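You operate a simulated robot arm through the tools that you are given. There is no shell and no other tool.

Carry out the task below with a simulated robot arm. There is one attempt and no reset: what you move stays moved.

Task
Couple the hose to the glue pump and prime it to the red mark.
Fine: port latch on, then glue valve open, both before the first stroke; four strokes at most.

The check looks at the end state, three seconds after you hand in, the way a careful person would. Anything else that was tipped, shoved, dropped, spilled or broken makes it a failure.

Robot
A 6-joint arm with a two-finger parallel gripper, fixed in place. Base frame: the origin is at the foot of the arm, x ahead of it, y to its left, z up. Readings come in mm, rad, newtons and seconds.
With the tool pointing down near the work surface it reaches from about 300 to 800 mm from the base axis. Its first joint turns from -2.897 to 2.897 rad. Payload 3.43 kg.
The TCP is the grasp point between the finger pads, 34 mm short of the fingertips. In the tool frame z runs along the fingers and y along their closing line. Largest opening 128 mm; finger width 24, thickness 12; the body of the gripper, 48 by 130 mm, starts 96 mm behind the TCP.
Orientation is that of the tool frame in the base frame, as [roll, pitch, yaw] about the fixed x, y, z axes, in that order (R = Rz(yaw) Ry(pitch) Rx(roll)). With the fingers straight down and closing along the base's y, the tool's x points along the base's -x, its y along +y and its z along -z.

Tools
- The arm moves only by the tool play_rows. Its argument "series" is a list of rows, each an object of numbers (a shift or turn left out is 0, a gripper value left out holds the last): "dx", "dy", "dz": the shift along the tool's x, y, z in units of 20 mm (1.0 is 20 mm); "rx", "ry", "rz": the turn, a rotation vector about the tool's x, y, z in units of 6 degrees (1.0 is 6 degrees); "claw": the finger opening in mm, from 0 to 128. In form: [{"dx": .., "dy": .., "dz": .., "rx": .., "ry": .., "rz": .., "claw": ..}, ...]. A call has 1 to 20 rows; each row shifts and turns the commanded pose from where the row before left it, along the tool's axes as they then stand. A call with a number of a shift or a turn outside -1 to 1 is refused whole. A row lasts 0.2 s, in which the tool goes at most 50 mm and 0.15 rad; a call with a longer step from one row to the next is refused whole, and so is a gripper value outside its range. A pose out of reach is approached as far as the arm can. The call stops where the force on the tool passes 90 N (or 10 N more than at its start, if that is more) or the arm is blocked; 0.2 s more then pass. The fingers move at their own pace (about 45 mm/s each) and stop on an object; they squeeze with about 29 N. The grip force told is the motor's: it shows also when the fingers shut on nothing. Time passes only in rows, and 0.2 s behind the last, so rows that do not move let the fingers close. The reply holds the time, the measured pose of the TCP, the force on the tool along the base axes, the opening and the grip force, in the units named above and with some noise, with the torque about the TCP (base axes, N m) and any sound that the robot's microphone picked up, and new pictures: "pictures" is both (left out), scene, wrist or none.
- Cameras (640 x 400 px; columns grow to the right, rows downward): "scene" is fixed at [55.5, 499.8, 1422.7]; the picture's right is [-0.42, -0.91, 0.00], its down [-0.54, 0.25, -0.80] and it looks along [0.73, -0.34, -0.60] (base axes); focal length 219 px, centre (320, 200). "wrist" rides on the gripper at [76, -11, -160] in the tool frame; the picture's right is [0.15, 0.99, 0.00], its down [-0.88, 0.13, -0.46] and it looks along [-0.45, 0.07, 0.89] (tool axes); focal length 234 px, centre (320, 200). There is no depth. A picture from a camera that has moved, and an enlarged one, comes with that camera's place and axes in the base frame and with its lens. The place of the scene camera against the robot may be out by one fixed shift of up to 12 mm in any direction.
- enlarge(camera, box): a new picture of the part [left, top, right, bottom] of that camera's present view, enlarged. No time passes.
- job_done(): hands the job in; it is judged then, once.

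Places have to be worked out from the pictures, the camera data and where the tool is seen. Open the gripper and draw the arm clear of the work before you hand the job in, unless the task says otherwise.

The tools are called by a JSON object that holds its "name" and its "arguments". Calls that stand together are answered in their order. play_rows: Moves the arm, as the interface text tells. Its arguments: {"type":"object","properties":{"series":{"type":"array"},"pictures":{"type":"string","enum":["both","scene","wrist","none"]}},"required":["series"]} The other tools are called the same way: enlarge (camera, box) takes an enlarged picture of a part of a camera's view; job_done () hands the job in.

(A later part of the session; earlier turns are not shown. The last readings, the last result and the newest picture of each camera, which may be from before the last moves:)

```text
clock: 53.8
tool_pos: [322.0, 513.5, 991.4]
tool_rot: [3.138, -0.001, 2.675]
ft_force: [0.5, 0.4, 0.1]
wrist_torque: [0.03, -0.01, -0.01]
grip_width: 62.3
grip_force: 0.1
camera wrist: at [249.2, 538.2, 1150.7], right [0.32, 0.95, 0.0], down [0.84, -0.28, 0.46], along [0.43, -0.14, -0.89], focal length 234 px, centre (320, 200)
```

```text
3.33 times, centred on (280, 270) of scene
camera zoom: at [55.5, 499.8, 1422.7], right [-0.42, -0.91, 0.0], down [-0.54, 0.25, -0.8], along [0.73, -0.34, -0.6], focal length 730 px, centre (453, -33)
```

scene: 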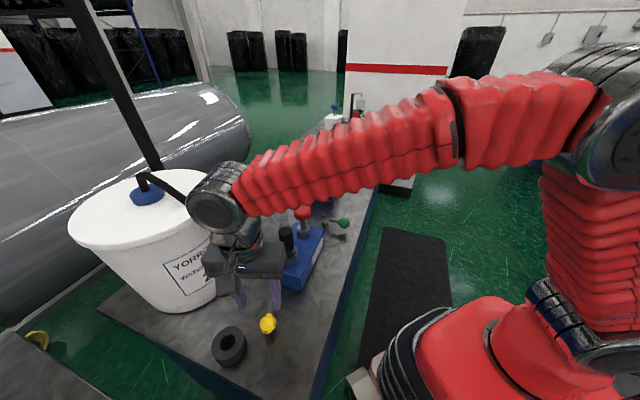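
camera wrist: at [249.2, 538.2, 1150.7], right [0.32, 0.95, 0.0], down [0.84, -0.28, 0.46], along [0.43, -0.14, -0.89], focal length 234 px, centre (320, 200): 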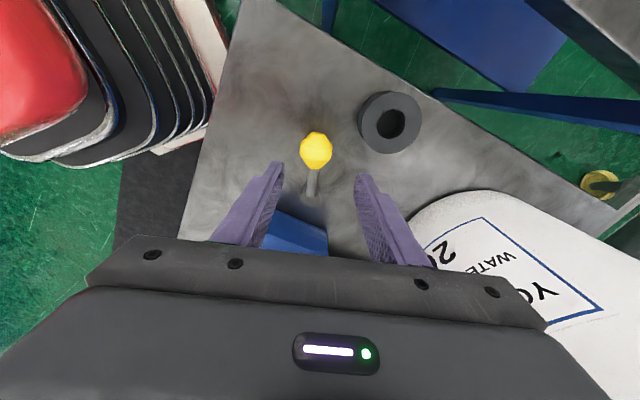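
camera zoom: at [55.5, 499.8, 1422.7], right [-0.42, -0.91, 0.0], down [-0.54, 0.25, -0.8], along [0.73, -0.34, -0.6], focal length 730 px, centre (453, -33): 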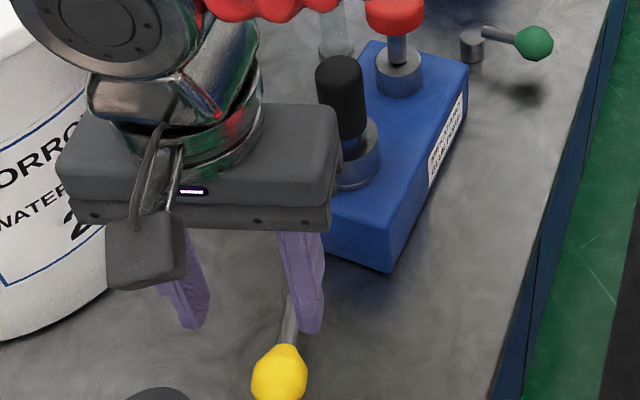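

The lever stays at its new position, pointing away from the block. To confirm that yellow really is the port latch before touching the green lever, I will go back and give the plug a gentle tug. First I rise and travel above it.

{"name": "play_rows", "arguments": {"series": [{"dz": -0.95}, {"dz": -0.95}, {"dz": -0.95}, {"dz": -0.95}, {"dz": -0.95}], "pictures": "none"}}

{"name": "play_rows", "arguments": {"series": [{"dx": -0.465, "dy": -0.0955, "rz": -0.953}, {"dx": -0.4535, "dy": -0.1414, "rz": -0.953}, {"dx": -0.437, "dy": -0.186, "rz": -0.953}, {"dx": -0.416, "dy": -0.2286, "rz": -0.953}, {"dx": -0.3916, "dy": -0.269, "rz": -0.953}, {"dx": -0.363, "dy": -0.3066, "rz": -0.953}, {"dx": -0.3305, "dy": -0.341, "rz": -0.953}, {"dx": -0.295, "dy": -0.3725, "rz": -0.953}, {"dx": -0.256, "dy": -0.4, "rz": -0.953}, {"dx": -0.215, "dy": -0.4235, "rz": -0.953}, {"dx": -0.172, "dy": -0.443, "rz": -0.953}, {"dx": -0.127, "dy": -0.458, "rz": -0.953}, {"dx": -0.0805, "dy": -0.468, "rz": -0.953}, {"dx": -0.0335, "dy": -0.474, "rz": -0.953}, {"dx": 0.014, "dy": -0.475, "rz": -0.953}, {"dx": 0.061, "dy": -0.471, "rz": -0.953}, {"dx": 0.108, "dy": -0.4626, "rz": -0.953}, {}, {}]}}

{"name": "enlarge", "arguments": {"camera": "wrist", "box": [240, 90, 400, 230]}}

{"name": "enlarge", "arguments": {"camera": "scene", "box": [230, 200, 350, 320]}}

```text
clock: 55.0
tool_pos: [323.2, 513.2, 1086.6]
tool_rot: [3.14, -0.001, 2.673]
ft_force: [-0.4, 0.2, 0.8]
wrist_torque: [0.0, 0.03, 0.01]
grip_width: 62.0
grip_force: 0.0
```

```text
clock: 59.0
tool_pos: [449.8, 412.8, 1085.5]
tool_rot: [-3.14, 0.002, -1.913]
ft_force: [1.4, -0.5, 0.4]
wrist_torque: [0.0, 0.0, -0.01]
grip_width: 61.9
grip_force: 0.1
camera wrist: at [434.4, 338.1, 1244.6], right [-0.98, 0.19, 0.0], down [0.17, 0.87, 0.46], along [0.09, 0.45, -0.89], focal length 234 px, centre (320, 200)
```

scene: 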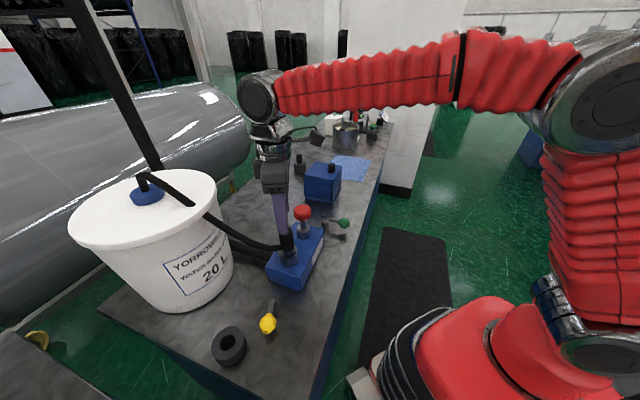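
wrist: 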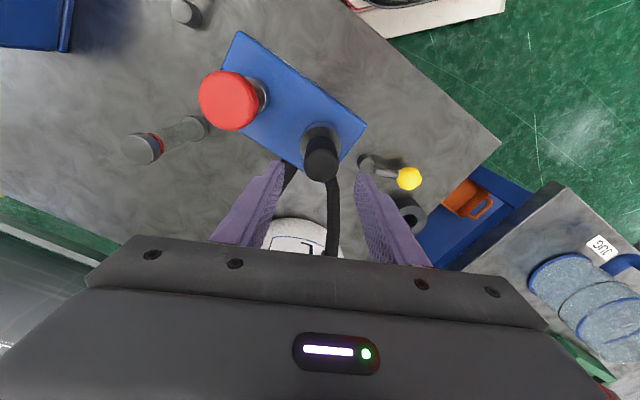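

```text
2.86 times, centred on (320, 160) of wrist
camera zoom: at [434.4, 338.1, 1244.6], right [-0.98, 0.19, 0.0], down [0.17, 0.87, 0.46], along [0.09, 0.45, -0.89], focal length 669 px, centre (320, 314)
```

zoom: 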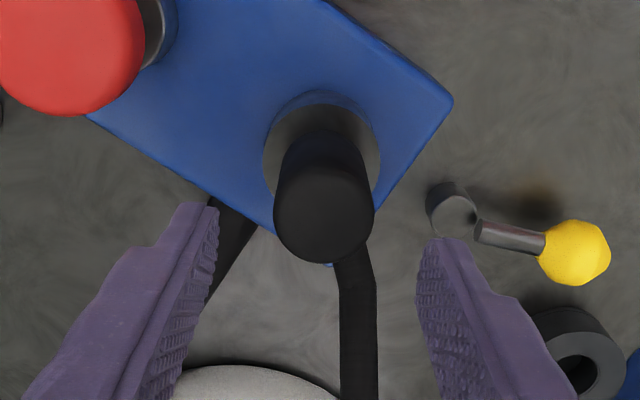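

```text
3.33 times, centred on (290, 260) of scene
camera zoom: at [55.5, 499.8, 1422.7], right [-0.42, -0.91, 0.0], down [-0.54, 0.25, -0.8], along [0.73, -0.34, -0.6], focal length 730 px, centre (420, 0)
```

zoom: 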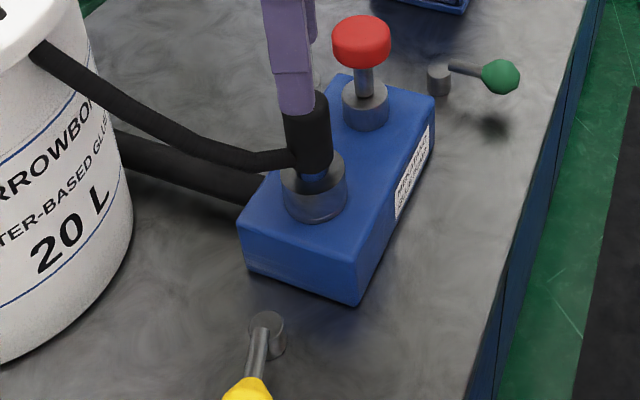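

The plug is upright and within 2 mm of the tool axis. I lower to z≈1003, grip its upper body, and then tug up gently.

{"name": "play_rows", "arguments": {"series": [{"dx": -0.09, "dy": 0.07}, {"dz": 0.9}, {"dz": 0.9}, {"dz": 0.8}, {"dz": 0.8}, {"dz": 0.7}, {}, {"claw": 20}, {"claw": 20}, {"claw": 20}, {"claw": 20}, {}], "pictures": "wrist"}}

{"name": "play_rows", "arguments": {"series": [{"dz": -0.08}, {"dz": -0.08}, {}], "pictures": "scene"}}

```text
clock: 61.6
tool_pos: [448.3, 415.6, 1004.1]
tool_rot: [-3.141, 0.002, -1.913]
ft_force: [-0.3, 0.4, 0.5]
wrist_torque: [-0.01, -0.03, -0.02]
grip_width: 35.2
grip_force: 29.2
camera wrist: at [433.2, 340.5, 1163.1], right [-0.98, 0.19, 0.0], down [0.17, 0.87, 0.46], along [0.09, 0.45, -0.89], focal length 234 px, centre (320, 200)
```

wrist: 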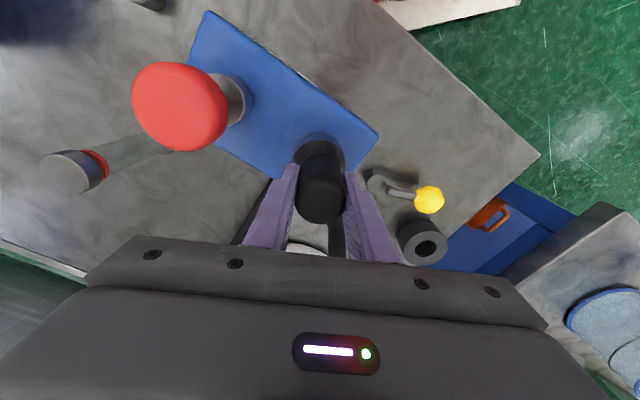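

```text
clock: 62.4
tool_pos: [449.1, 414.4, 1007.8]
tool_rot: [3.14, 0.003, -1.914]
ft_force: [0.4, -0.3, -1.4]
wrist_torque: [0.01, -0.02, 0.03]
grip_width: 35.3
grip_force: 28.9
```

scene: 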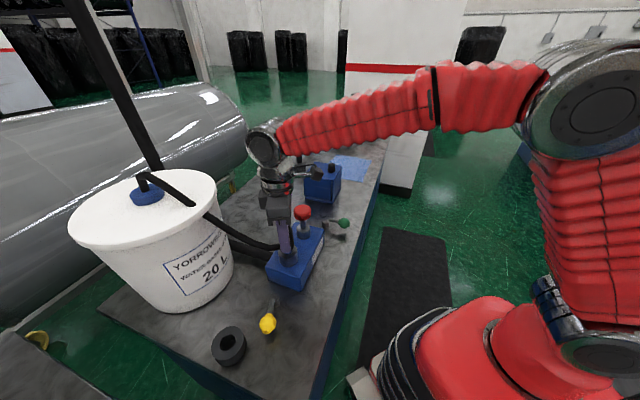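

The plug rose 3 mm with only its own weight, so it isn't held yet (or there is slack). I raise another few millimetres to rule out slack.

{"name": "play_rows", "arguments": {"series": [{"dz": -0.12}, {"dz": -0.12}, {"dz": -0.12}, {}], "pictures": "wrist"}}

{"name": "enlarge", "arguments": {"camera": "wrist", "box": [260, 100, 380, 220]}}

```text
clock: 63.4
tool_pos: [448.7, 416.2, 1014.6]
tool_rot: [-3.14, 0.0, -1.915]
ft_force: [-0.9, 0.0, -2.1]
wrist_torque: [-0.03, 0.01, -0.02]
grip_width: 35.0
grip_force: 28.8
camera wrist: at [433.2, 340.2, 1173.1], right [-0.98, 0.19, 0.0], down [0.17, 0.87, 0.46], along [0.09, 0.45, -0.89], focal length 234 px, centre (320, 200)
```

wrist: 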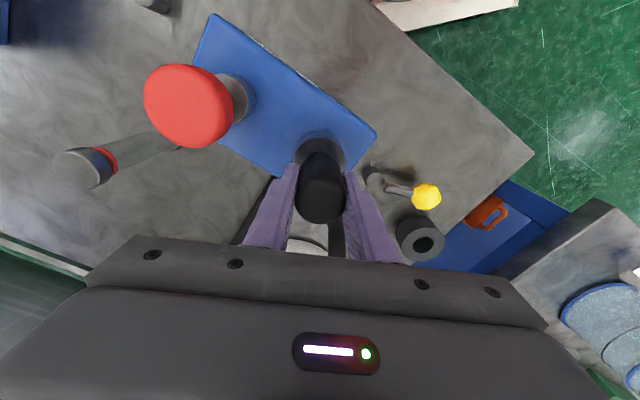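

```text
3.33 times, centred on (320, 160) of wrist
camera zoom: at [433.2, 340.2, 1173.1], right [-0.98, 0.19, 0.0], down [0.17, 0.87, 0.46], along [0.09, 0.45, -0.89], focal length 781 px, centre (320, 333)
```

zoom: 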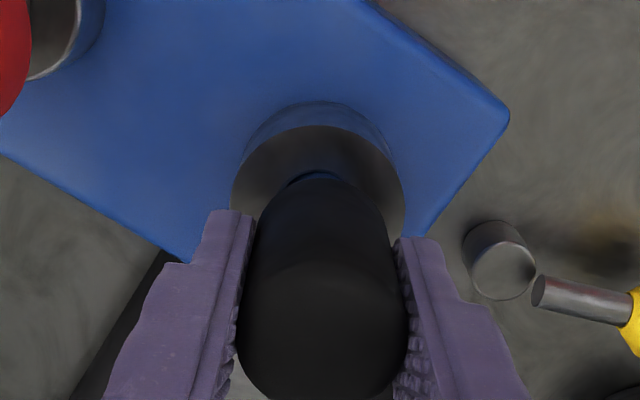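

The plug lifts freely by 10 mm, so the yellow lever alone doesn't physically hold it. I re-seat the plug with a gentle press before anything else.

{"name": "play_rows", "arguments": {"series": [{"dz": 0.15}, {"dz": 0.15}, {"dz": 0.15}, {"dz": 0.1}, {"dz": 0.08}, {}], "pictures": "scene"}}

{"name": "enlarge", "arguments": {"camera": "scene", "box": [240, 190, 370, 320]}}

```text
clock: 64.8
tool_pos: [448.3, 415.4, 1002.6]
tool_rot: [-3.138, 0.005, -1.912]
ft_force: [-2.5, -4.8, 26.4]
wrist_torque: [-0.53, 0.28, 0.01]
grip_width: 34.7
grip_force: 29.1
```

scene: 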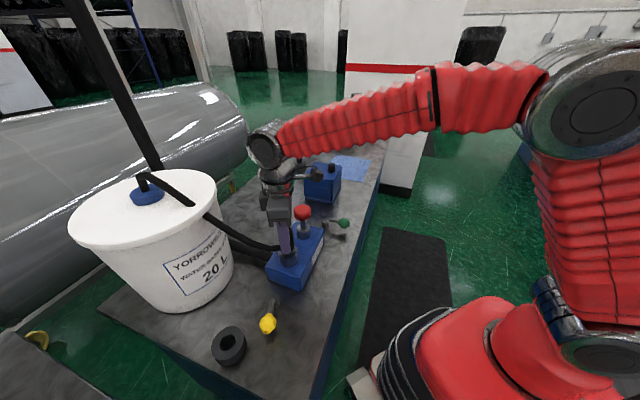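

```text
3.08 times, centred on (305, 255) of scene
camera zoom: at [55.5, 499.8, 1422.7], right [-0.42, -0.91, 0.0], down [-0.54, 0.25, -0.8], along [0.73, -0.34, -0.6], focal length 674 px, centre (366, 31)
```

zoom: 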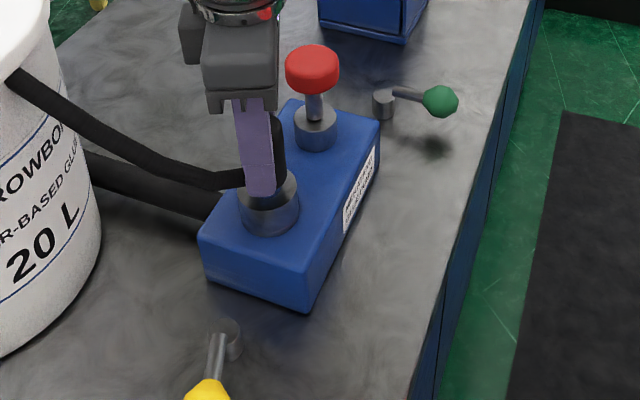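

The plug is down at the same depth (26 N). A blue band is still visible under its body, so it may be sitting on a step off-centre. I raise it about 3 mm and probe the bore walls sideways to find the true centre of the hole.

{"name": "play_rows", "arguments": {"series": [{"dz": -0.25}, {}, {}], "pictures": "none"}}

{"name": "play_rows", "arguments": {"series": [{"dx": 0.047, "dy": -0.0168}, {"dx": 0.047, "dy": -0.0168}, {}, {}], "pictures": "none"}}

{"name": "play_rows", "arguments": {"series": [{"dx": 0.047, "dy": -0.0168}, {"dx": 0.047, "dy": -0.0168}, {}, {}], "pictures": "none"}}

```text
clock: 65.6
tool_pos: [448.6, 415.1, 1005.2]
tool_rot: [3.139, 0.001, -1.913]
ft_force: [0.4, 1.9, -2.4]
wrist_torque: [0.11, -0.08, -0.01]
grip_width: 34.8
grip_force: 29.4
```

```text
clock: 66.6
tool_pos: [449.0, 414.5, 1006.6]
tool_rot: [-3.142, 0.003, -1.912]
ft_force: [6.8, 15.6, -2.3]
wrist_torque: [0.86, -0.45, -0.03]
grip_width: 34.9
grip_force: 28.5
```

```text
clock: 67.6
tool_pos: [448.2, 412.3, 1007.7]
tool_rot: [3.141, 0.003, -1.914]
ft_force: [7.7, 18.0, 5.6]
wrist_torque: [0.99, -0.47, -0.03]
grip_width: 35.0
grip_force: 29.0
```

Moving towards −y meets the wall at once, so the nozzle was lying against that side. I go back and probe towards +y.

{"name": "play_rows", "arguments": {"series": [{"dx": -0.047, "dy": 0.0168}, {"dx": -0.047, "dy": 0.0168}, {"dx": -0.047, "dy": 0.0168}, {"dx": -0.047, "dy": 0.0168}, {}, {}], "pictures": "none"}}

{"name": "play_rows", "arguments": {"series": [{"dx": -0.047, "dy": 0.0168}, {"dx": -0.047, "dy": 0.0168}, {}, {}], "pictures": "none"}}

{"name": "play_rows", "arguments": {"series": [{"dx": -0.047, "dy": 0.0168}, {"dx": -0.047, "dy": 0.0168}, {}, {}], "pictures": "wrist"}}

```text
clock: 69.0
tool_pos: [447.7, 414.6, 1005.7]
tool_rot: [3.138, -0.001, -1.913]
ft_force: [0.0, -3.5, -2.3]
wrist_torque: [-0.29, -0.09, 0.0]
grip_width: 35.1
grip_force: 28.7
```

```text
clock: 70.0
tool_pos: [448.1, 415.2, 1005.8]
tool_rot: [3.141, 0.004, -1.913]
ft_force: [1.4, -15.0, 0.5]
wrist_torque: [-1.23, -0.09, -0.01]
grip_width: 35.1
grip_force: 29.3
```

```text
clock: 71.0
tool_pos: [448.4, 417.7, 1006.7]
tool_rot: [-3.141, 0.001, -1.913]
ft_force: [6.8, -22.6, 0.6]
wrist_torque: [-1.28, -0.38, -0.05]
grip_width: 35.0
grip_force: 29.1
camera wrist: at [433.6, 343.1, 1165.7], right [-0.98, 0.19, 0.0], down [0.17, 0.87, 0.46], along [0.09, 0.45, -0.89], focal length 234 px, centre (320, 200)
```

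wrist: 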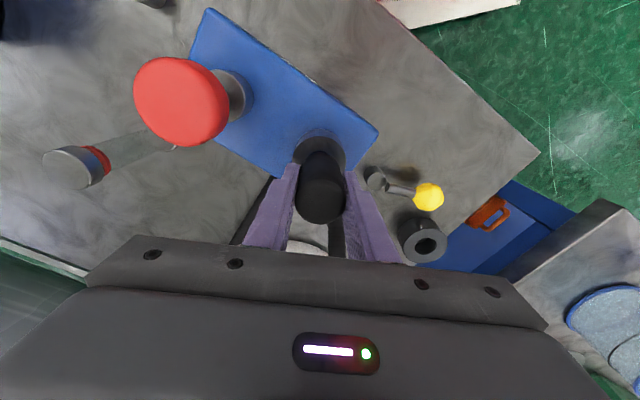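

The side play is only about 1 mm at this depth, so the nozzle is already guided in a snug bore and the stop I felt is the real seat. I recentre, then press down again to seat it.

{"name": "play_rows", "arguments": {"series": [{"dx": 0.047, "dy": -0.0168}, {"dx": 0.047, "dy": -0.0168}, {"dx": 0.047, "dy": -0.0168}, {"dx": 0.03, "dy": -0.011}, {}, {}], "pictures": "none"}}

{"name": "play_rows", "arguments": {"series": [{"dz": 0.1}, {"dz": 0.1}, {"dz": 0.1}, {}, {}], "pictures": "wrist"}}

{"name": "enlarge", "arguments": {"camera": "wrist", "box": [260, 100, 380, 220]}}

```text
clock: 72.4
tool_pos: [448.1, 416.2, 1006.5]
tool_rot: [-3.141, 0.004, -1.913]
ft_force: [5.4, 3.8, 0.1]
wrist_torque: [0.28, -0.34, -0.04]
grip_width: 34.9
grip_force: 28.9
```

```text
clock: 73.6
tool_pos: [447.8, 415.2, 1002.6]
tool_rot: [-3.14, 0.008, -1.913]
ft_force: [0.8, -5.4, 45.2]
wrist_torque: [-0.39, -0.08, 0.02]
grip_width: 35.1
grip_force: 29.2
camera wrist: at [432.3, 340.2, 1162.3], right [-0.98, 0.19, 0.0], down [0.17, 0.87, 0.46], along [0.09, 0.45, -0.89], focal length 234 px, centre (320, 200)
```

wrist: 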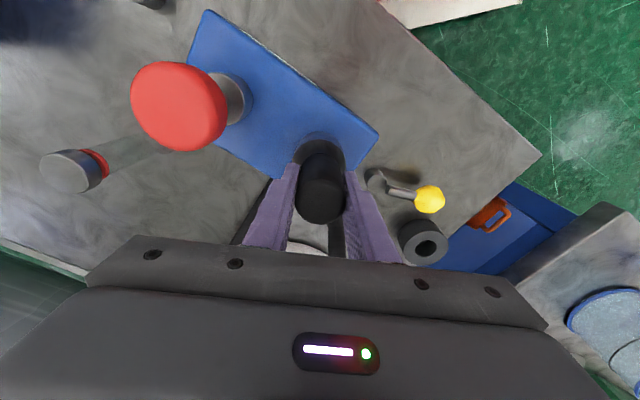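

```text
3.33 times, centred on (320, 160) of wrist
camera zoom: at [432.3, 340.2, 1162.3], right [-0.98, 0.19, 0.0], down [0.17, 0.87, 0.46], along [0.09, 0.45, -0.89], focal length 781 px, centre (320, 333)
```

zoom: 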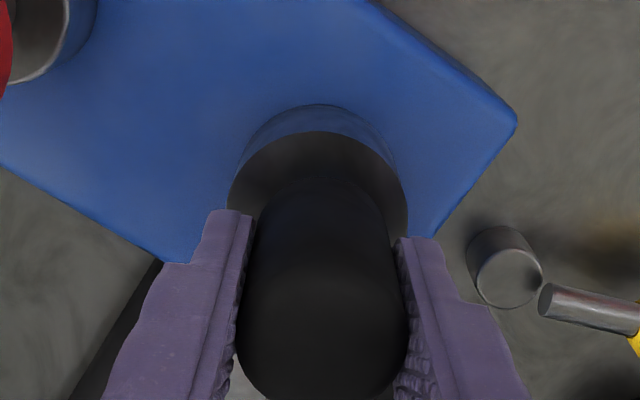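

The plug is firmly seated at the same depth (45 N). I release it gently and rise clear; then I'll go to the green lever.

{"name": "play_rows", "arguments": {"series": [{"dz": -0.2}, {}, {"claw": 62}, {"claw": 62}, {"claw": 62}, {"dz": -0.6}, {"dz": -0.8}, {"dz": -0.9}, {"dz": -0.9}, {"dz": -0.9}, {}], "pictures": "scene"}}

{"name": "play_rows", "arguments": {"series": [{"dx": 0.6017, "dy": -0.5323, "rz": 0.283}, {"dx": 0.5857, "dy": -0.5499, "rz": 0.283}, {"dx": 0.569, "dy": -0.5671, "rz": 0.283}, {"dx": 0.552, "dy": -0.5837, "rz": 0.283}, {"dx": 0.5344, "dy": -0.5998, "rz": 0.283}, {"dx": 0.5164, "dy": -0.6154, "rz": 0.283}, {"dx": 0.4979, "dy": -0.6305, "rz": 0.283}, {"dx": 0.479, "dy": -0.645, "rz": 0.283}, {"dx": 0.4596, "dy": -0.6589, "rz": 0.283}, {"dx": 0.4399, "dy": -0.6723, "rz": 0.283}, {"dx": 0.4198, "dy": -0.685, "rz": 0.283}, {"dx": 0.3993, "dy": -0.6972, "rz": 0.283}, {"dx": 0.3784, "dy": -0.7087, "rz": 0.283}, {"dx": 0.3572, "dy": -0.7196, "rz": 0.283}, {"dx": 0.3357, "dy": -0.7299, "rz": 0.283}, {"dx": 0.3139, "dy": -0.7395, "rz": 0.283}, {}, {}]}}

{"name": "enlarge", "arguments": {"camera": "wrist", "box": [240, 90, 400, 230]}}

{"name": "enlarge", "arguments": {"camera": "scene", "box": [230, 180, 370, 320]}}

```text
clock: 76.0
tool_pos: [447.4, 416.2, 1087.8]
tool_rot: [3.141, 0.003, -1.913]
ft_force: [0.0, -0.9, -0.3]
wrist_torque: [0.01, 0.02, 0.02]
grip_width: 62.0
grip_force: 0.1
```

scene: 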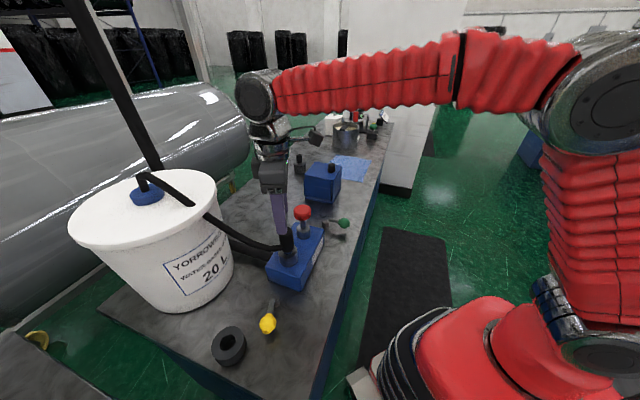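

```text
clock: 79.8
tool_pos: [543.9, 176.8, 1085.2]
tool_rot: [3.141, 0.003, -2.388]
ft_force: [-0.2, 0.0, 1.0]
wrist_torque: [0.0, 0.0, 0.0]
grip_width: 61.8
grip_force: 0.1
camera wrist: at [496.3, 117.0, 1244.9], right [-0.78, 0.62, 0.0], down [0.55, 0.7, 0.46], along [0.28, 0.36, -0.89], focal length 234 px, centre (320, 200)
```

scene: 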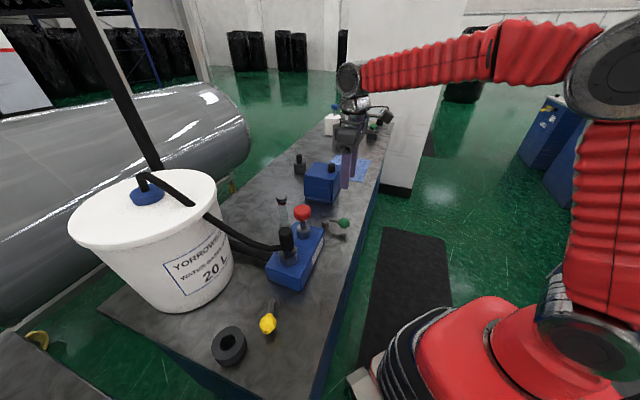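
wrist: 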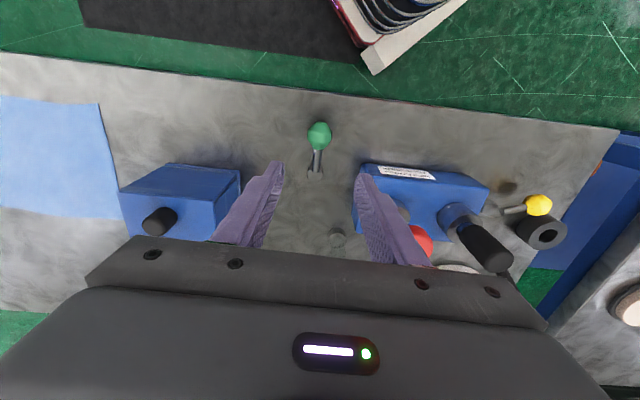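

```text
2.86 times, centred on (320, 160) of wrist
camera zoom: at [496.3, 117.0, 1244.9], right [-0.78, 0.62, 0.0], down [0.55, 0.7, 0.46], along [0.28, 0.36, -0.89], focal length 669 px, centre (320, 314)
```

zoom: 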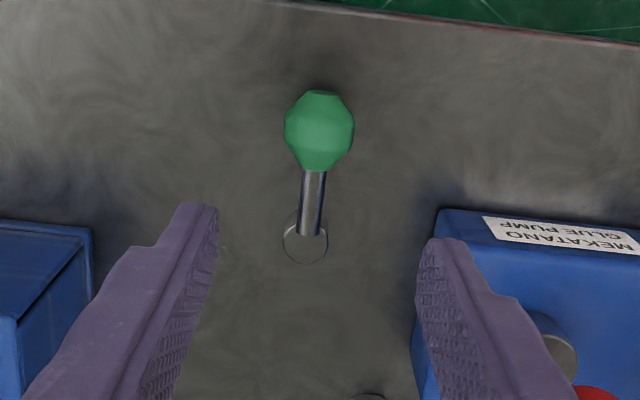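

```text
2.86 times, centred on (300, 250) of scene
camera zoom: at [55.5, 499.8, 1422.7], right [-0.42, -0.91, 0.0], down [-0.54, 0.25, -0.8], along [0.73, -0.34, -0.6], focal length 626 px, centre (377, 57)
```

zoom: 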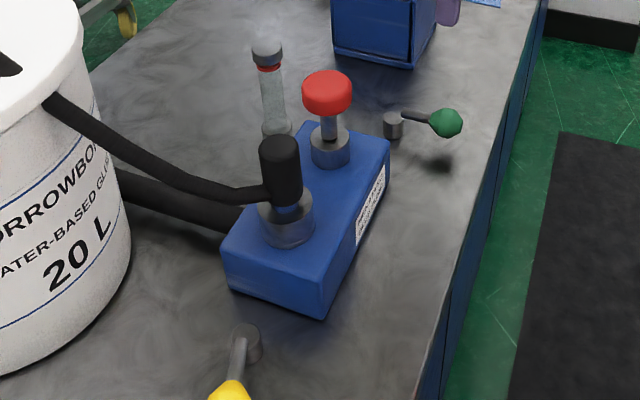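

The green knob is right under the tool axis and its pivot is about 66 mm behind it. Swinging it towards the pump block would strike the block, so its throw must be away from the block, mirroring the yellow one. I descend with the fingers around the knob.

{"name": "play_rows", "arguments": {"series": [{"claw": 54, "dx": 0.04}, {"dz": 0.95}, {"dz": 0.95}, {"dz": 0.95}, {"dz": 0.95}, {"dz": 0.95}, {"dz": 0.95}, {"dz": 0.95}, {"dz": 0.9}, {"dz": 0.8}, {"dz": 0.7}, {"dz": 0.55}, {}]}}

{"name": "enlarge", "arguments": {"camera": "wrist", "box": [240, 110, 400, 250]}}

```text
clock: 82.6
tool_pos: [543.8, 178.9, 894.2]
tool_rot: [3.14, 0.001, -2.388]
ft_force: [0.3, 0.3, 1.5]
wrist_torque: [-0.01, -0.01, -0.01]
grip_width: 54.1
grip_force: 0.0
camera wrist: at [495.8, 116.7, 1053.4], right [-0.78, 0.62, 0.0], down [0.55, 0.7, 0.46], along [0.28, 0.36, -0.89], focal length 234 px, centre (320, 200)
```

scene: 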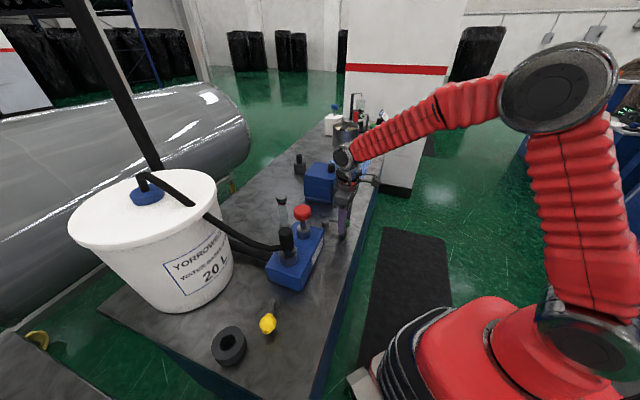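
wrist: 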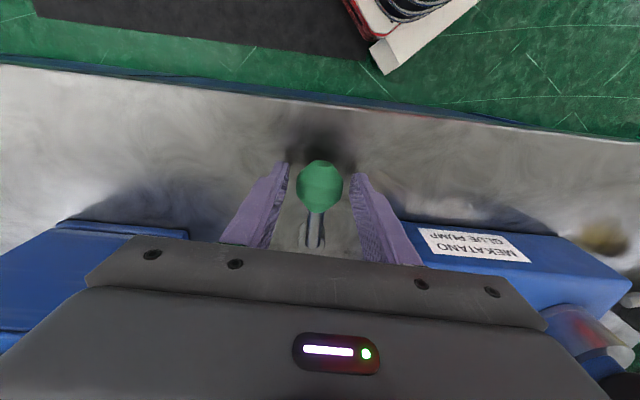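

```text
2.86 times, centred on (320, 180) of wrist
camera zoom: at [495.8, 116.7, 1053.4], right [-0.78, 0.62, 0.0], down [0.55, 0.7, 0.46], along [0.28, 0.36, -0.89], focal length 669 px, centre (320, 257)
```

zoom: 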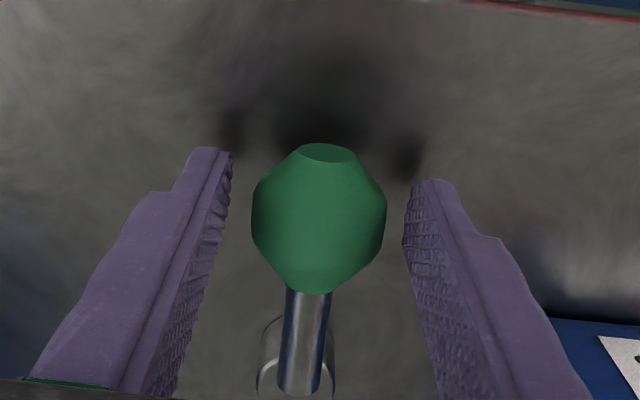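

The knob is centred. I cage it with 44 mm opening and swing gently 10° away from the block to feel whether the lever goes that way.

{"name": "play_rows", "arguments": {"series": [{"claw": 44}, {"claw": 44}, {"dx": -0.0128, "dy": -0.292, "rz": -0.833}, {"dx": -0.0128, "dy": -0.292, "rz": -0.833}, {}], "pictures": "wrist"}}

{"name": "enlarge", "arguments": {"camera": "wrist", "box": [240, 110, 400, 250]}}

```text
clock: 83.8
tool_pos: [551.9, 168.8, 894.4]
tool_rot: [3.141, 0.001, -2.213]
ft_force: [-0.6, 0.5, 0.1]
wrist_torque: [0.01, 0.04, 0.03]
grip_width: 44.7
grip_force: 0.5
camera wrist: at [515.6, 101.1, 1053.5], right [-0.88, 0.47, 0.0], down [0.42, 0.78, 0.46], along [0.22, 0.4, -0.89], focal length 234 px, centre (320, 200)
```

wrist: 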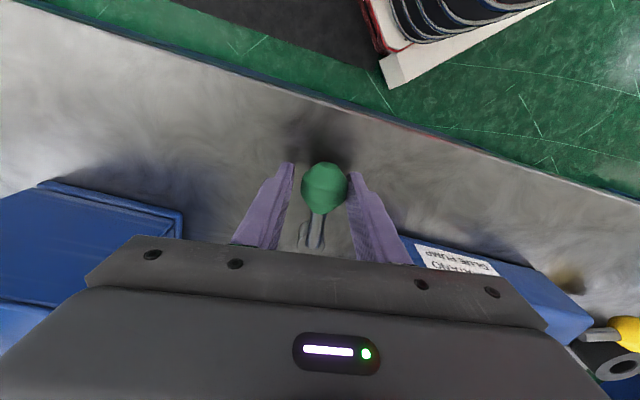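

```text
2.86 times, centred on (320, 180) of wrist
camera zoom: at [515.6, 101.1, 1053.5], right [-0.88, 0.47, 0.0], down [0.42, 0.78, 0.46], along [0.22, 0.4, -0.89], focal length 669 px, centre (320, 257)
```

zoom: 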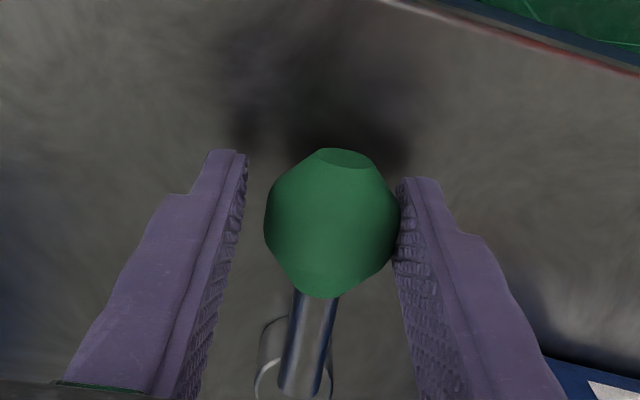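

It follows freely away from the block with no force. I continue sweeping it that way in a loose cage.

{"name": "play_rows", "arguments": {"series": [{"dx": -0.0186, "dy": -0.292, "rz": -0.417}, {"dx": -0.031, "dy": -0.2937, "rz": -0.417}, {"dx": -0.043, "dy": -0.288, "rz": -0.417}, {"dx": -0.057, "dy": -0.286, "rz": -0.417}, {"dx": -0.0705, "dy": -0.2837, "rz": -0.417}, {"dx": -0.078, "dy": -0.283, "rz": -0.417}, {"dx": -0.0956, "dy": -0.2795, "rz": -0.417}, {"dx": -0.105, "dy": -0.2704, "rz": -0.417}, {}]}}

{"name": "enlarge", "arguments": {"camera": "wrist", "box": [240, 110, 400, 250]}}

```text
clock: 85.8
tool_pos: [596.3, 155.5, 893.6]
tool_rot: [-3.141, 0.002, -1.862]
ft_force: [-1.7, -1.4, -0.1]
wrist_torque: [0.02, 0.02, 0.0]
grip_width: 45.3
grip_force: 1.1
camera wrist: at [585.5, 80.7, 1053.7], right [-0.99, 0.14, 0.0], down [0.13, 0.88, 0.46], along [0.07, 0.45, -0.89], focal length 234 px, centre (320, 200)
```

scene: 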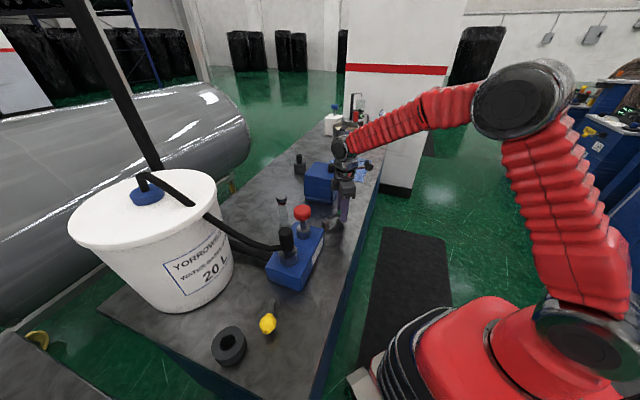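
wrist: 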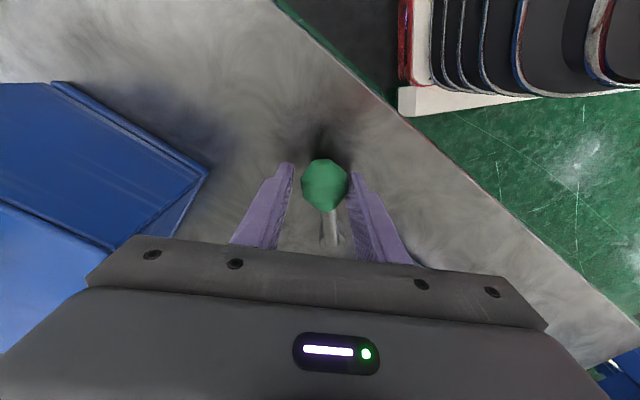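

```text
2.86 times, centred on (320, 180) of wrist
camera zoom: at [585.5, 80.7, 1053.7], right [-0.99, 0.14, 0.0], down [0.13, 0.88, 0.46], along [0.07, 0.45, -0.89], focal length 669 px, centre (320, 257)
```

zoom: 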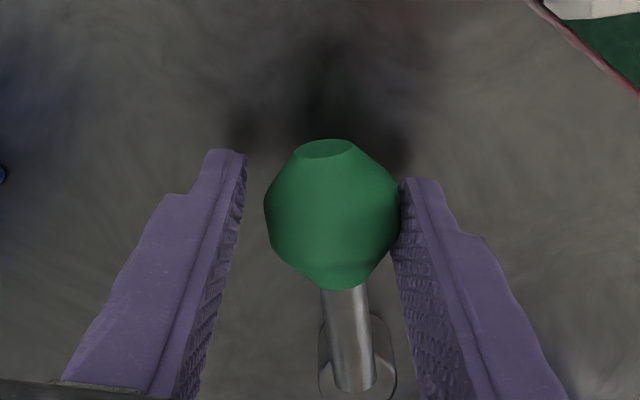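

Free so far at about 45°. I continue, with the blue box still over 30 mm from the leading finger, and will stop on contact with the lever's end stop.

{"name": "play_rows", "arguments": {"series": [{"dx": -0.119, "dy": -0.272, "rz": -0.417}, {"dx": -0.1285, "dy": -0.261, "rz": -0.417}, {"dx": -0.14, "dy": -0.2567, "rz": -0.417}, {"dx": -0.15, "dy": -0.2516, "rz": -0.417}, {"dx": -0.163, "dy": -0.245, "rz": -0.417}, {"dx": -0.173, "dy": -0.2377, "rz": -0.417}, {}]}}

{"name": "enlarge", "arguments": {"camera": "wrist", "box": [240, 110, 400, 250]}}

```text
clock: 87.4
tool_pos: [628.5, 167.8, 894.9]
tool_rot: [3.14, 0.003, -1.602]
ft_force: [-7.4, -5.9, 1.7]
wrist_torque: [-0.1, 0.1, 0.07]
grip_width: 48.3
grip_force: 3.7
camera wrist: at [637.7, 92.4, 1053.6], right [-0.99, -0.12, 0.0], down [-0.1, 0.88, 0.46], along [-0.05, 0.45, -0.89], focal length 234 px, centre (320, 200)
```

scene: 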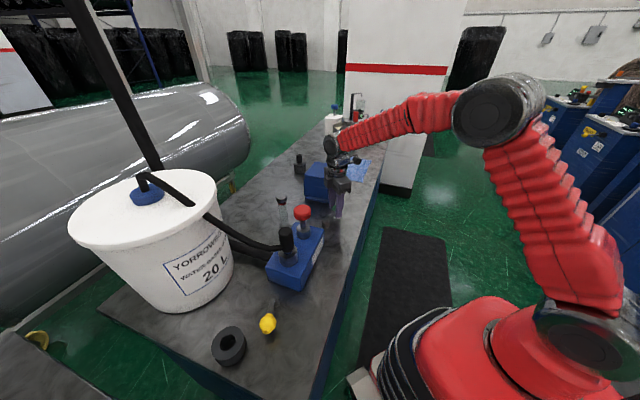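
wrist: 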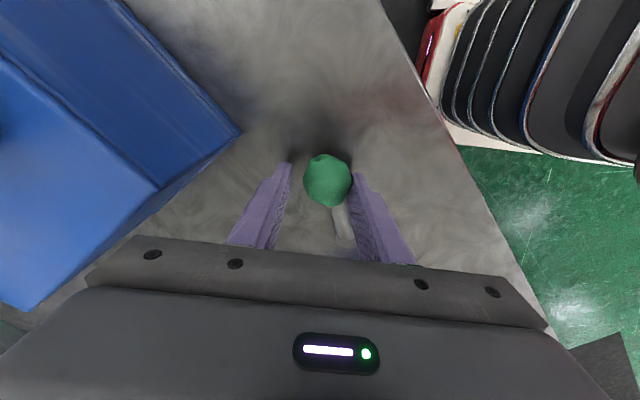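

```text
2.86 times, centred on (320, 180) of wrist
camera zoom: at [637.7, 92.4, 1053.6], right [-0.99, -0.12, 0.0], down [-0.1, 0.88, 0.46], along [-0.05, 0.45, -0.89], focal length 669 px, centre (320, 257)
```

zoom: 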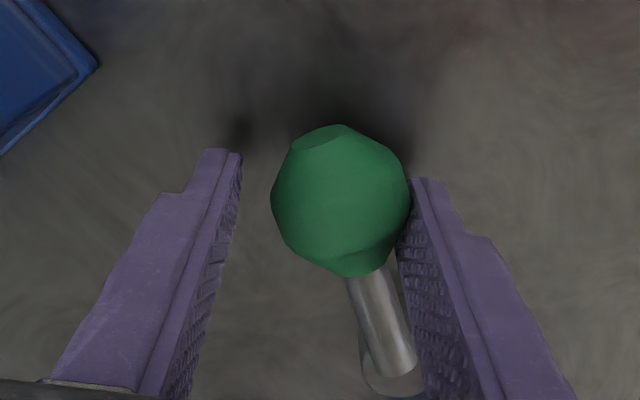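

Some resistance (9 N) is building, and the fingers are being spread slightly, so the end stop is close. I push one more small step to confirm.

{"name": "play_rows", "arguments": {"series": [{"dx": -0.09, "dy": -0.115}, {"dx": -0.09, "dy": -0.115}, {}]}}

{"name": "enlarge", "arguments": {"camera": "wrist", "box": [240, 110, 400, 250]}}

```text
clock: 88.2
tool_pos: [633.6, 170.8, 892.8]
tool_rot: [3.141, 0.002, -1.601]
ft_force: [-20.1, -14.5, 1.0]
wrist_torque: [-0.22, 0.3, 0.31]
grip_width: 55.5
grip_force: 9.7
camera wrist: at [641.7, 95.1, 1053.1], right [-0.99, -0.12, 0.0], down [-0.1, 0.88, 0.46], along [-0.05, 0.45, -0.89], focal length 234 px, centre (320, 200)
```

scene: 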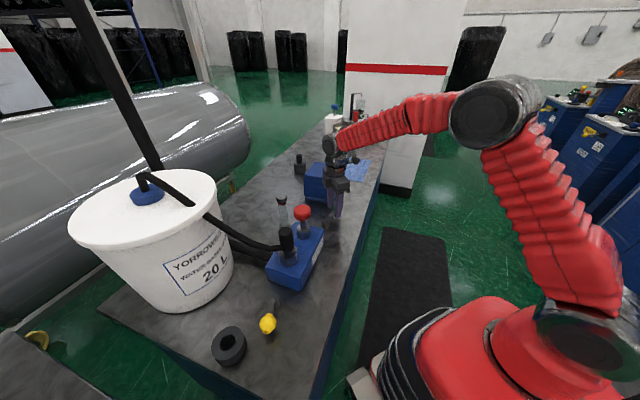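
wrist: 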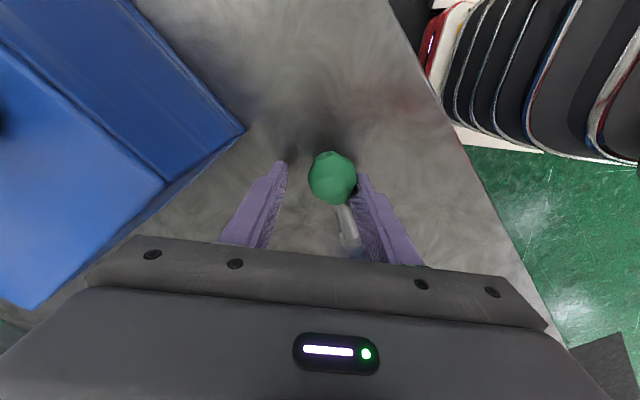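

```text
2.86 times, centred on (320, 180) of wrist
camera zoom: at [641.7, 95.1, 1053.1], right [-0.99, -0.12, 0.0], down [-0.1, 0.88, 0.46], along [-0.05, 0.45, -0.89], focal length 669 px, centre (320, 257)
```

zoom: 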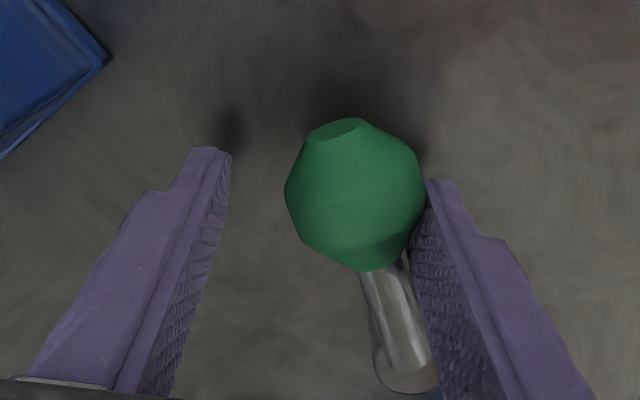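

The green lever is at its end stop (25 N, knob no longer moving). I back off, open, rise, and look at the result.

{"name": "play_rows", "arguments": {"series": [{"dy": 0.22, "dx": 0.22, "claw": 64}, {"dy": 0.22, "dx": 0.22, "claw": 64}, {}, {"dz": -0.5}, {"dz": -0.9}, {"dz": -0.95}, {"dz": -0.95}, {"dz": -0.95}, {"dz": -0.95}, {"dz": -0.95}, {"dz": -0.95}, {"dz": -0.95}, {"dz": -0.95}, {"dz": -0.95}, {}]}}

{"name": "enlarge", "arguments": {"camera": "scene", "box": [230, 180, 370, 340]}}

{"name": "enlarge", "arguments": {"camera": "wrist", "box": [240, 90, 400, 230]}}

```text
clock: 91.4
tool_pos: [623.9, 162.6, 1092.9]
tool_rot: [3.14, 0.001, -1.603]
ft_force: [0.4, -0.1, -0.2]
wrist_torque: [-0.03, 0.02, -0.01]
grip_width: 64.3
grip_force: 0.1
camera wrist: at [632.9, 86.7, 1252.5], right [-0.99, -0.12, 0.0], down [-0.1, 0.88, 0.46], along [-0.05, 0.45, -0.89], focal length 234 px, centre (320, 200)
```

scene: 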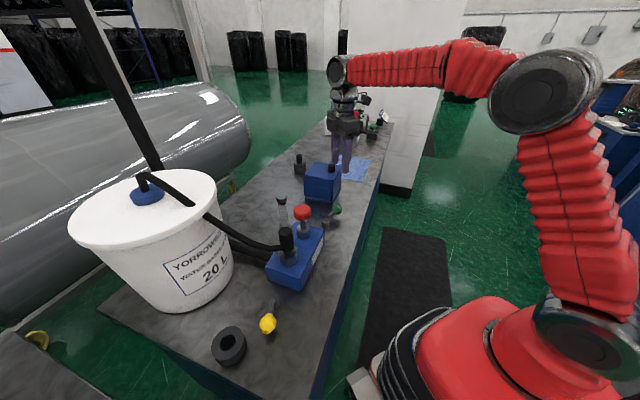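
wrist: 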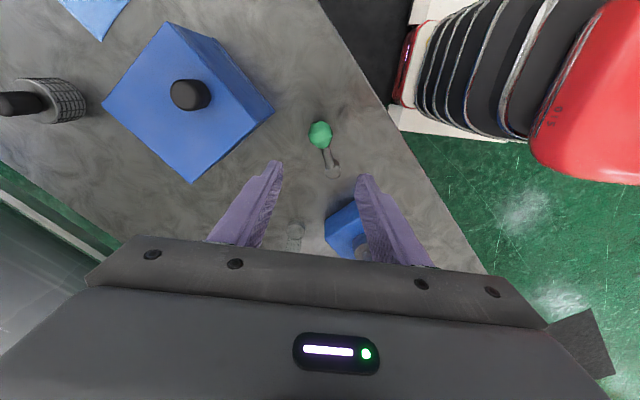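

```text
2.50 times, centred on (300, 260) of scene
camera zoom: at [55.5, 499.8, 1422.7], right [-0.42, -0.91, 0.0], down [-0.54, 0.25, -0.8], along [0.73, -0.34, -0.6], focal length 548 px, centre (370, 50)
```

zoom: 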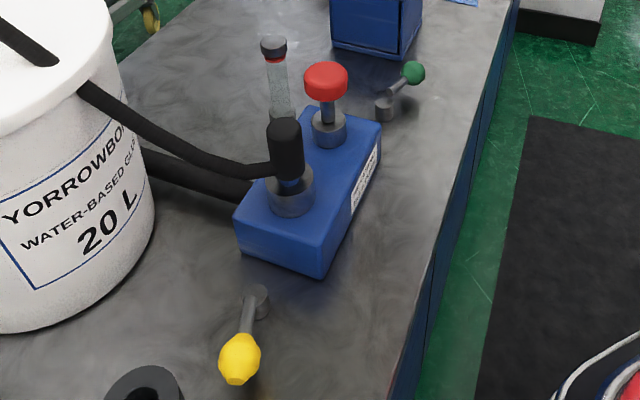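

```text
2.86 times, centred on (320, 160) of wrist
camera zoom: at [632.9, 86.7, 1252.5], right [-0.99, -0.12, 0.0], down [-0.1, 0.88, 0.46], along [-0.05, 0.45, -0.89], focal length 669 px, centre (320, 314)
```

zoom: 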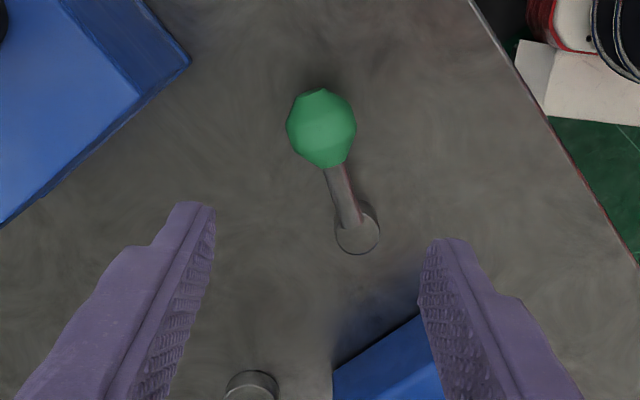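

Both levers now sit at the ends of their throws and the plug is still seated. I return above the plug and check with a tiny tug of about 1.5 mm whether it is held now.

{"name": "play_rows", "arguments": {"series": [{"dx": -0.6857, "dy": 0.5102, "rz": 0.165}, {"dx": -0.6768, "dy": 0.522, "rz": 0.165}, {"dx": -0.6677, "dy": 0.5336, "rz": 0.165}, {"dx": -0.6584, "dy": 0.545, "rz": 0.165}, {"dx": -0.6488, "dy": 0.5563, "rz": 0.165}, {"dx": -0.6391, "dy": 0.5674, "rz": 0.165}, {"dx": -0.6292, "dy": 0.5784, "rz": 0.165}, {"dx": -0.6191, "dy": 0.5892, "rz": 0.165}, {"dx": -0.6089, "dy": 0.5998, "rz": 0.165}, {"dx": -0.5985, "dy": 0.6103, "rz": 0.165}, {"dx": -0.5878, "dy": 0.6205, "rz": 0.165}, {"dx": -0.577, "dy": 0.6306, "rz": 0.165}, {"dx": -0.566, "dy": 0.6404, "rz": 0.165}, {"dx": -0.5549, "dy": 0.6502, "rz": 0.165}, {"dx": -0.5435, "dy": 0.6597, "rz": 0.165}, {"dx": -0.5321, "dy": 0.6689, "rz": 0.165}, {"dx": -0.5204, "dy": 0.678, "rz": 0.165}, {"dx": -0.5086, "dy": 0.6869, "rz": 0.165}, {}, {}]}}

{"name": "enlarge", "arguments": {"camera": "wrist", "box": [240, 90, 400, 230]}}

```text
clock: 95.6
tool_pos: [448.1, 416.8, 1093.8]
tool_rot: [3.141, 0.002, -1.914]
ft_force: [1.0, 0.7, -0.1]
wrist_torque: [-0.01, -0.02, 0.03]
grip_width: 63.8
grip_force: 0.0
camera wrist: at [433.9, 341.5, 1252.8], right [-0.98, 0.19, 0.0], down [0.17, 0.87, 0.46], along [0.09, 0.45, -0.89], focal length 234 px, centre (320, 200)
```

scene: 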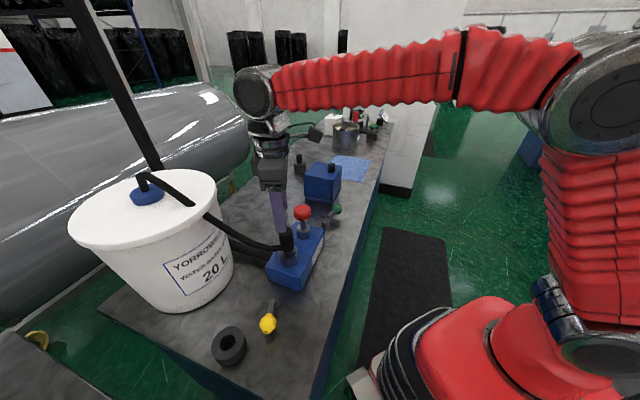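
wrist: 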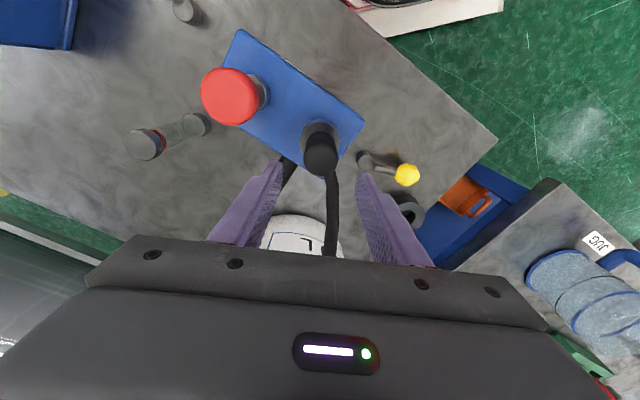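

```text
2.86 times, centred on (320, 160) of wrist
camera zoom: at [433.9, 341.5, 1252.8], right [-0.98, 0.19, 0.0], down [0.17, 0.87, 0.46], along [0.09, 0.45, -0.89], focal length 669 px, centre (320, 314)
```

zoom: 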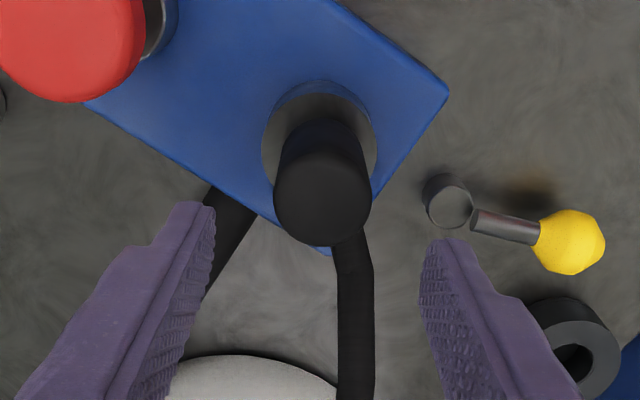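

The plug is about 3 mm off the tool axis. I correct, lower to z≈1003, grip lightly, and then lift only about 1.5 mm while reading the force.

{"name": "play_rows", "arguments": {"series": [{"dx": 0.17, "dy": 0.03}, {"dz": 0.9}, {"dz": 0.9}, {"dz": 0.9}, {"dz": 0.9}, {"dz": 0.9}, {}, {"claw": 20}, {"claw": 20}, {"claw": 20}, {"claw": 20}, {}], "pictures": "none"}}

{"name": "play_rows", "arguments": {"series": [{"dz": -0.08}, {}, {}], "pictures": "none"}}

```text
clock: 98.2
tool_pos: [446.9, 411.9, 1003.5]
tool_rot: [3.141, 0.001, -1.913]
ft_force: [1.0, 0.1, -0.1]
wrist_torque: [-0.01, 0.01, 0.03]
grip_width: 34.7
grip_force: 29.1
```

```text
clock: 99.0
tool_pos: [446.3, 412.6, 1005.4]
tool_rot: [3.141, 0.001, -1.912]
ft_force: [-0.1, -0.1, 0.1]
wrist_torque: [0.01, -0.02, -0.01]
grip_width: 34.6
grip_force: 29.0
```

The plug still isn't clamped, so the latch isn't a physical grip here. About 18 mm of nozzle still shows, so I check whether it can go deeper by probing the side play just above the bottom in small steps.

{"name": "play_rows", "arguments": {"series": [{"dx": 0.04}, {}, {}], "pictures": "none"}}

{"name": "play_rows", "arguments": {"series": [{"dx": 0.04}, {}, {}], "pictures": "none"}}

{"name": "play_rows", "arguments": {"series": [{"dx": -0.08}, {"dx": -0.04}, {}, {}], "pictures": "none"}}

{"name": "play_rows", "arguments": {"series": [{"dx": -0.04}, {}, {}], "pictures": "none"}}

```text
clock: 99.8
tool_pos: [447.4, 411.8, 1005.6]
tool_rot: [-3.141, 0.004, -1.912]
ft_force: [2.9, 3.4, -0.8]
wrist_torque: [0.22, -0.11, -0.01]
grip_width: 35.1
grip_force: 28.9
```

```text
clock: 100.6
tool_pos: [447.5, 410.7, 1005.3]
tool_rot: [-3.141, 0.004, -1.914]
ft_force: [6.4, 12.1, -0.7]
wrist_torque: [0.68, -0.34, -0.05]
grip_width: 35.1
grip_force: 28.8
```

```text
clock: 101.6
tool_pos: [446.7, 413.7, 1004.6]
tool_rot: [3.139, 0.003, -1.914]
ft_force: [0.2, -0.2, -0.1]
wrist_torque: [0.04, 0.0, -0.02]
grip_width: 35.1
grip_force: 28.9
```

```text
clock: 102.4
tool_pos: [447.9, 413.3, 1005.2]
tool_rot: [3.141, 0.001, -1.914]
ft_force: [0.4, 0.3, 0.3]
wrist_torque: [0.0, -0.01, 0.0]
grip_width: 35.0
grip_force: 29.0
```

{"name": "play_rows", "arguments": {"series": [{"dx": -0.04}, {}, {}], "pictures": "none"}}

{"name": "play_rows", "arguments": {"series": [{"dx": -0.04}, {}, {}], "pictures": "none"}}

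{"name": "play_rows", "arguments": {"series": [{"dx": 0.06}, {"dy": 0.04}, {}, {}], "pictures": "none"}}

{"name": "play_rows", "arguments": {"series": [{"dy": 0.04}, {}, {}], "pictures": "none"}}

```text
clock: 103.2
tool_pos: [448.9, 415.5, 1005.6]
tool_rot: [3.141, 0.002, -1.913]
ft_force: [-0.7, -3.6, 0.4]
wrist_torque: [-0.29, 0.08, 0.01]
grip_width: 35.1
grip_force: 29.1
```

```text
clock: 104.0
tool_pos: [449.3, 415.2, 1004.7]
tool_rot: [3.141, 0.0, -1.913]
ft_force: [-3.4, -14.1, 1.1]
wrist_torque: [-0.75, 0.18, -0.02]
grip_width: 34.9
grip_force: 28.4
```

```text
clock: 105.0
tool_pos: [447.1, 414.6, 1005.5]
tool_rot: [3.14, 0.003, -1.912]
ft_force: [5.4, -7.6, -2.2]
wrist_torque: [-0.53, -0.35, -0.06]
grip_width: 35.1
grip_force: 28.7
```

```text
clock: 105.8
tool_pos: [447.3, 414.4, 1005.5]
tool_rot: [3.141, 0.002, -1.914]
ft_force: [12.2, -10.7, 0.9]
wrist_torque: [-0.66, -0.8, -0.12]
grip_width: 35.0
grip_force: 28.1
```

The side play in tool x is about 2.5 mm, so the bore is straight there rather than a wedge. I recentre in x and probe y likewise.

{"name": "play_rows", "arguments": {"series": [{"dx": 0.0575, "dy": -0.04}, {"dy": -0.04}, {}, {}], "pictures": "none"}}

{"name": "play_rows", "arguments": {"series": [{"dy": -0.04}, {}, {}], "pictures": "none"}}

{"name": "play_rows", "arguments": {"series": [{"dy": -0.04}, {}, {}], "pictures": "none"}}

{"name": "play_rows", "arguments": {"series": [{"dy": -0.04}, {}, {}], "pictures": "none"}}

```text
clock: 106.8
tool_pos: [445.0, 414.3, 1004.4]
tool_rot: [3.141, 0.002, -1.914]
ft_force: [1.5, 0.4, -0.2]
wrist_torque: [0.01, -0.1, -0.02]
grip_width: 34.8
grip_force: 28.7
```

```text
clock: 107.6
tool_pos: [448.3, 413.0, 1005.5]
tool_rot: [3.14, 0.002, -1.913]
ft_force: [-0.1, -0.2, -0.4]
wrist_torque: [0.0, 0.02, 0.0]
grip_width: 35.1
grip_force: 28.8
```

```text
clock: 108.4
tool_pos: [449.6, 413.1, 1006.2]
tool_rot: [-3.141, 0.003, -1.913]
ft_force: [-0.3, -0.1, -0.6]
wrist_torque: [-0.03, -0.01, 0.0]
grip_width: 34.8
grip_force: 29.6
```

```text
clock: 109.2
tool_pos: [449.1, 412.8, 1004.4]
tool_rot: [-3.141, 0.0, -1.913]
ft_force: [0.6, -0.4, 1.1]
wrist_torque: [-0.02, -0.02, 0.01]
grip_width: 35.1
grip_force: 28.8
```

The play runs from about 0 to below −2.4 mm in y, so the centre is near −1.3 mm. I move there and press down in small steps to see if the plug goes deeper when truly centred.

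{"name": "play_rows", "arguments": {"series": [{"dy": 0.055}, {}, {"dz": 0.08}, {"dz": 0.05}, {}, {}], "pictures": "none"}}

{"name": "play_rows", "arguments": {"series": [{"dz": 0.05}, {"dz": 0.05}, {}, {}], "pictures": "none"}}

```text
clock: 110.6
tool_pos: [447.4, 413.1, 1003.0]
tool_rot: [3.141, 0.003, -1.913]
ft_force: [-0.4, -2.7, 17.0]
wrist_torque: [-0.18, 0.09, -0.02]
grip_width: 35.0
grip_force: 28.4
```

```text
clock: 111.6
tool_pos: [449.2, 413.1, 1003.2]
tool_rot: [-3.14, 0.007, -1.912]
ft_force: [0.4, -1.5, 45.2]
wrist_torque: [0.02, -0.03, 0.04]
grip_width: 35.1
grip_force: 28.9
```

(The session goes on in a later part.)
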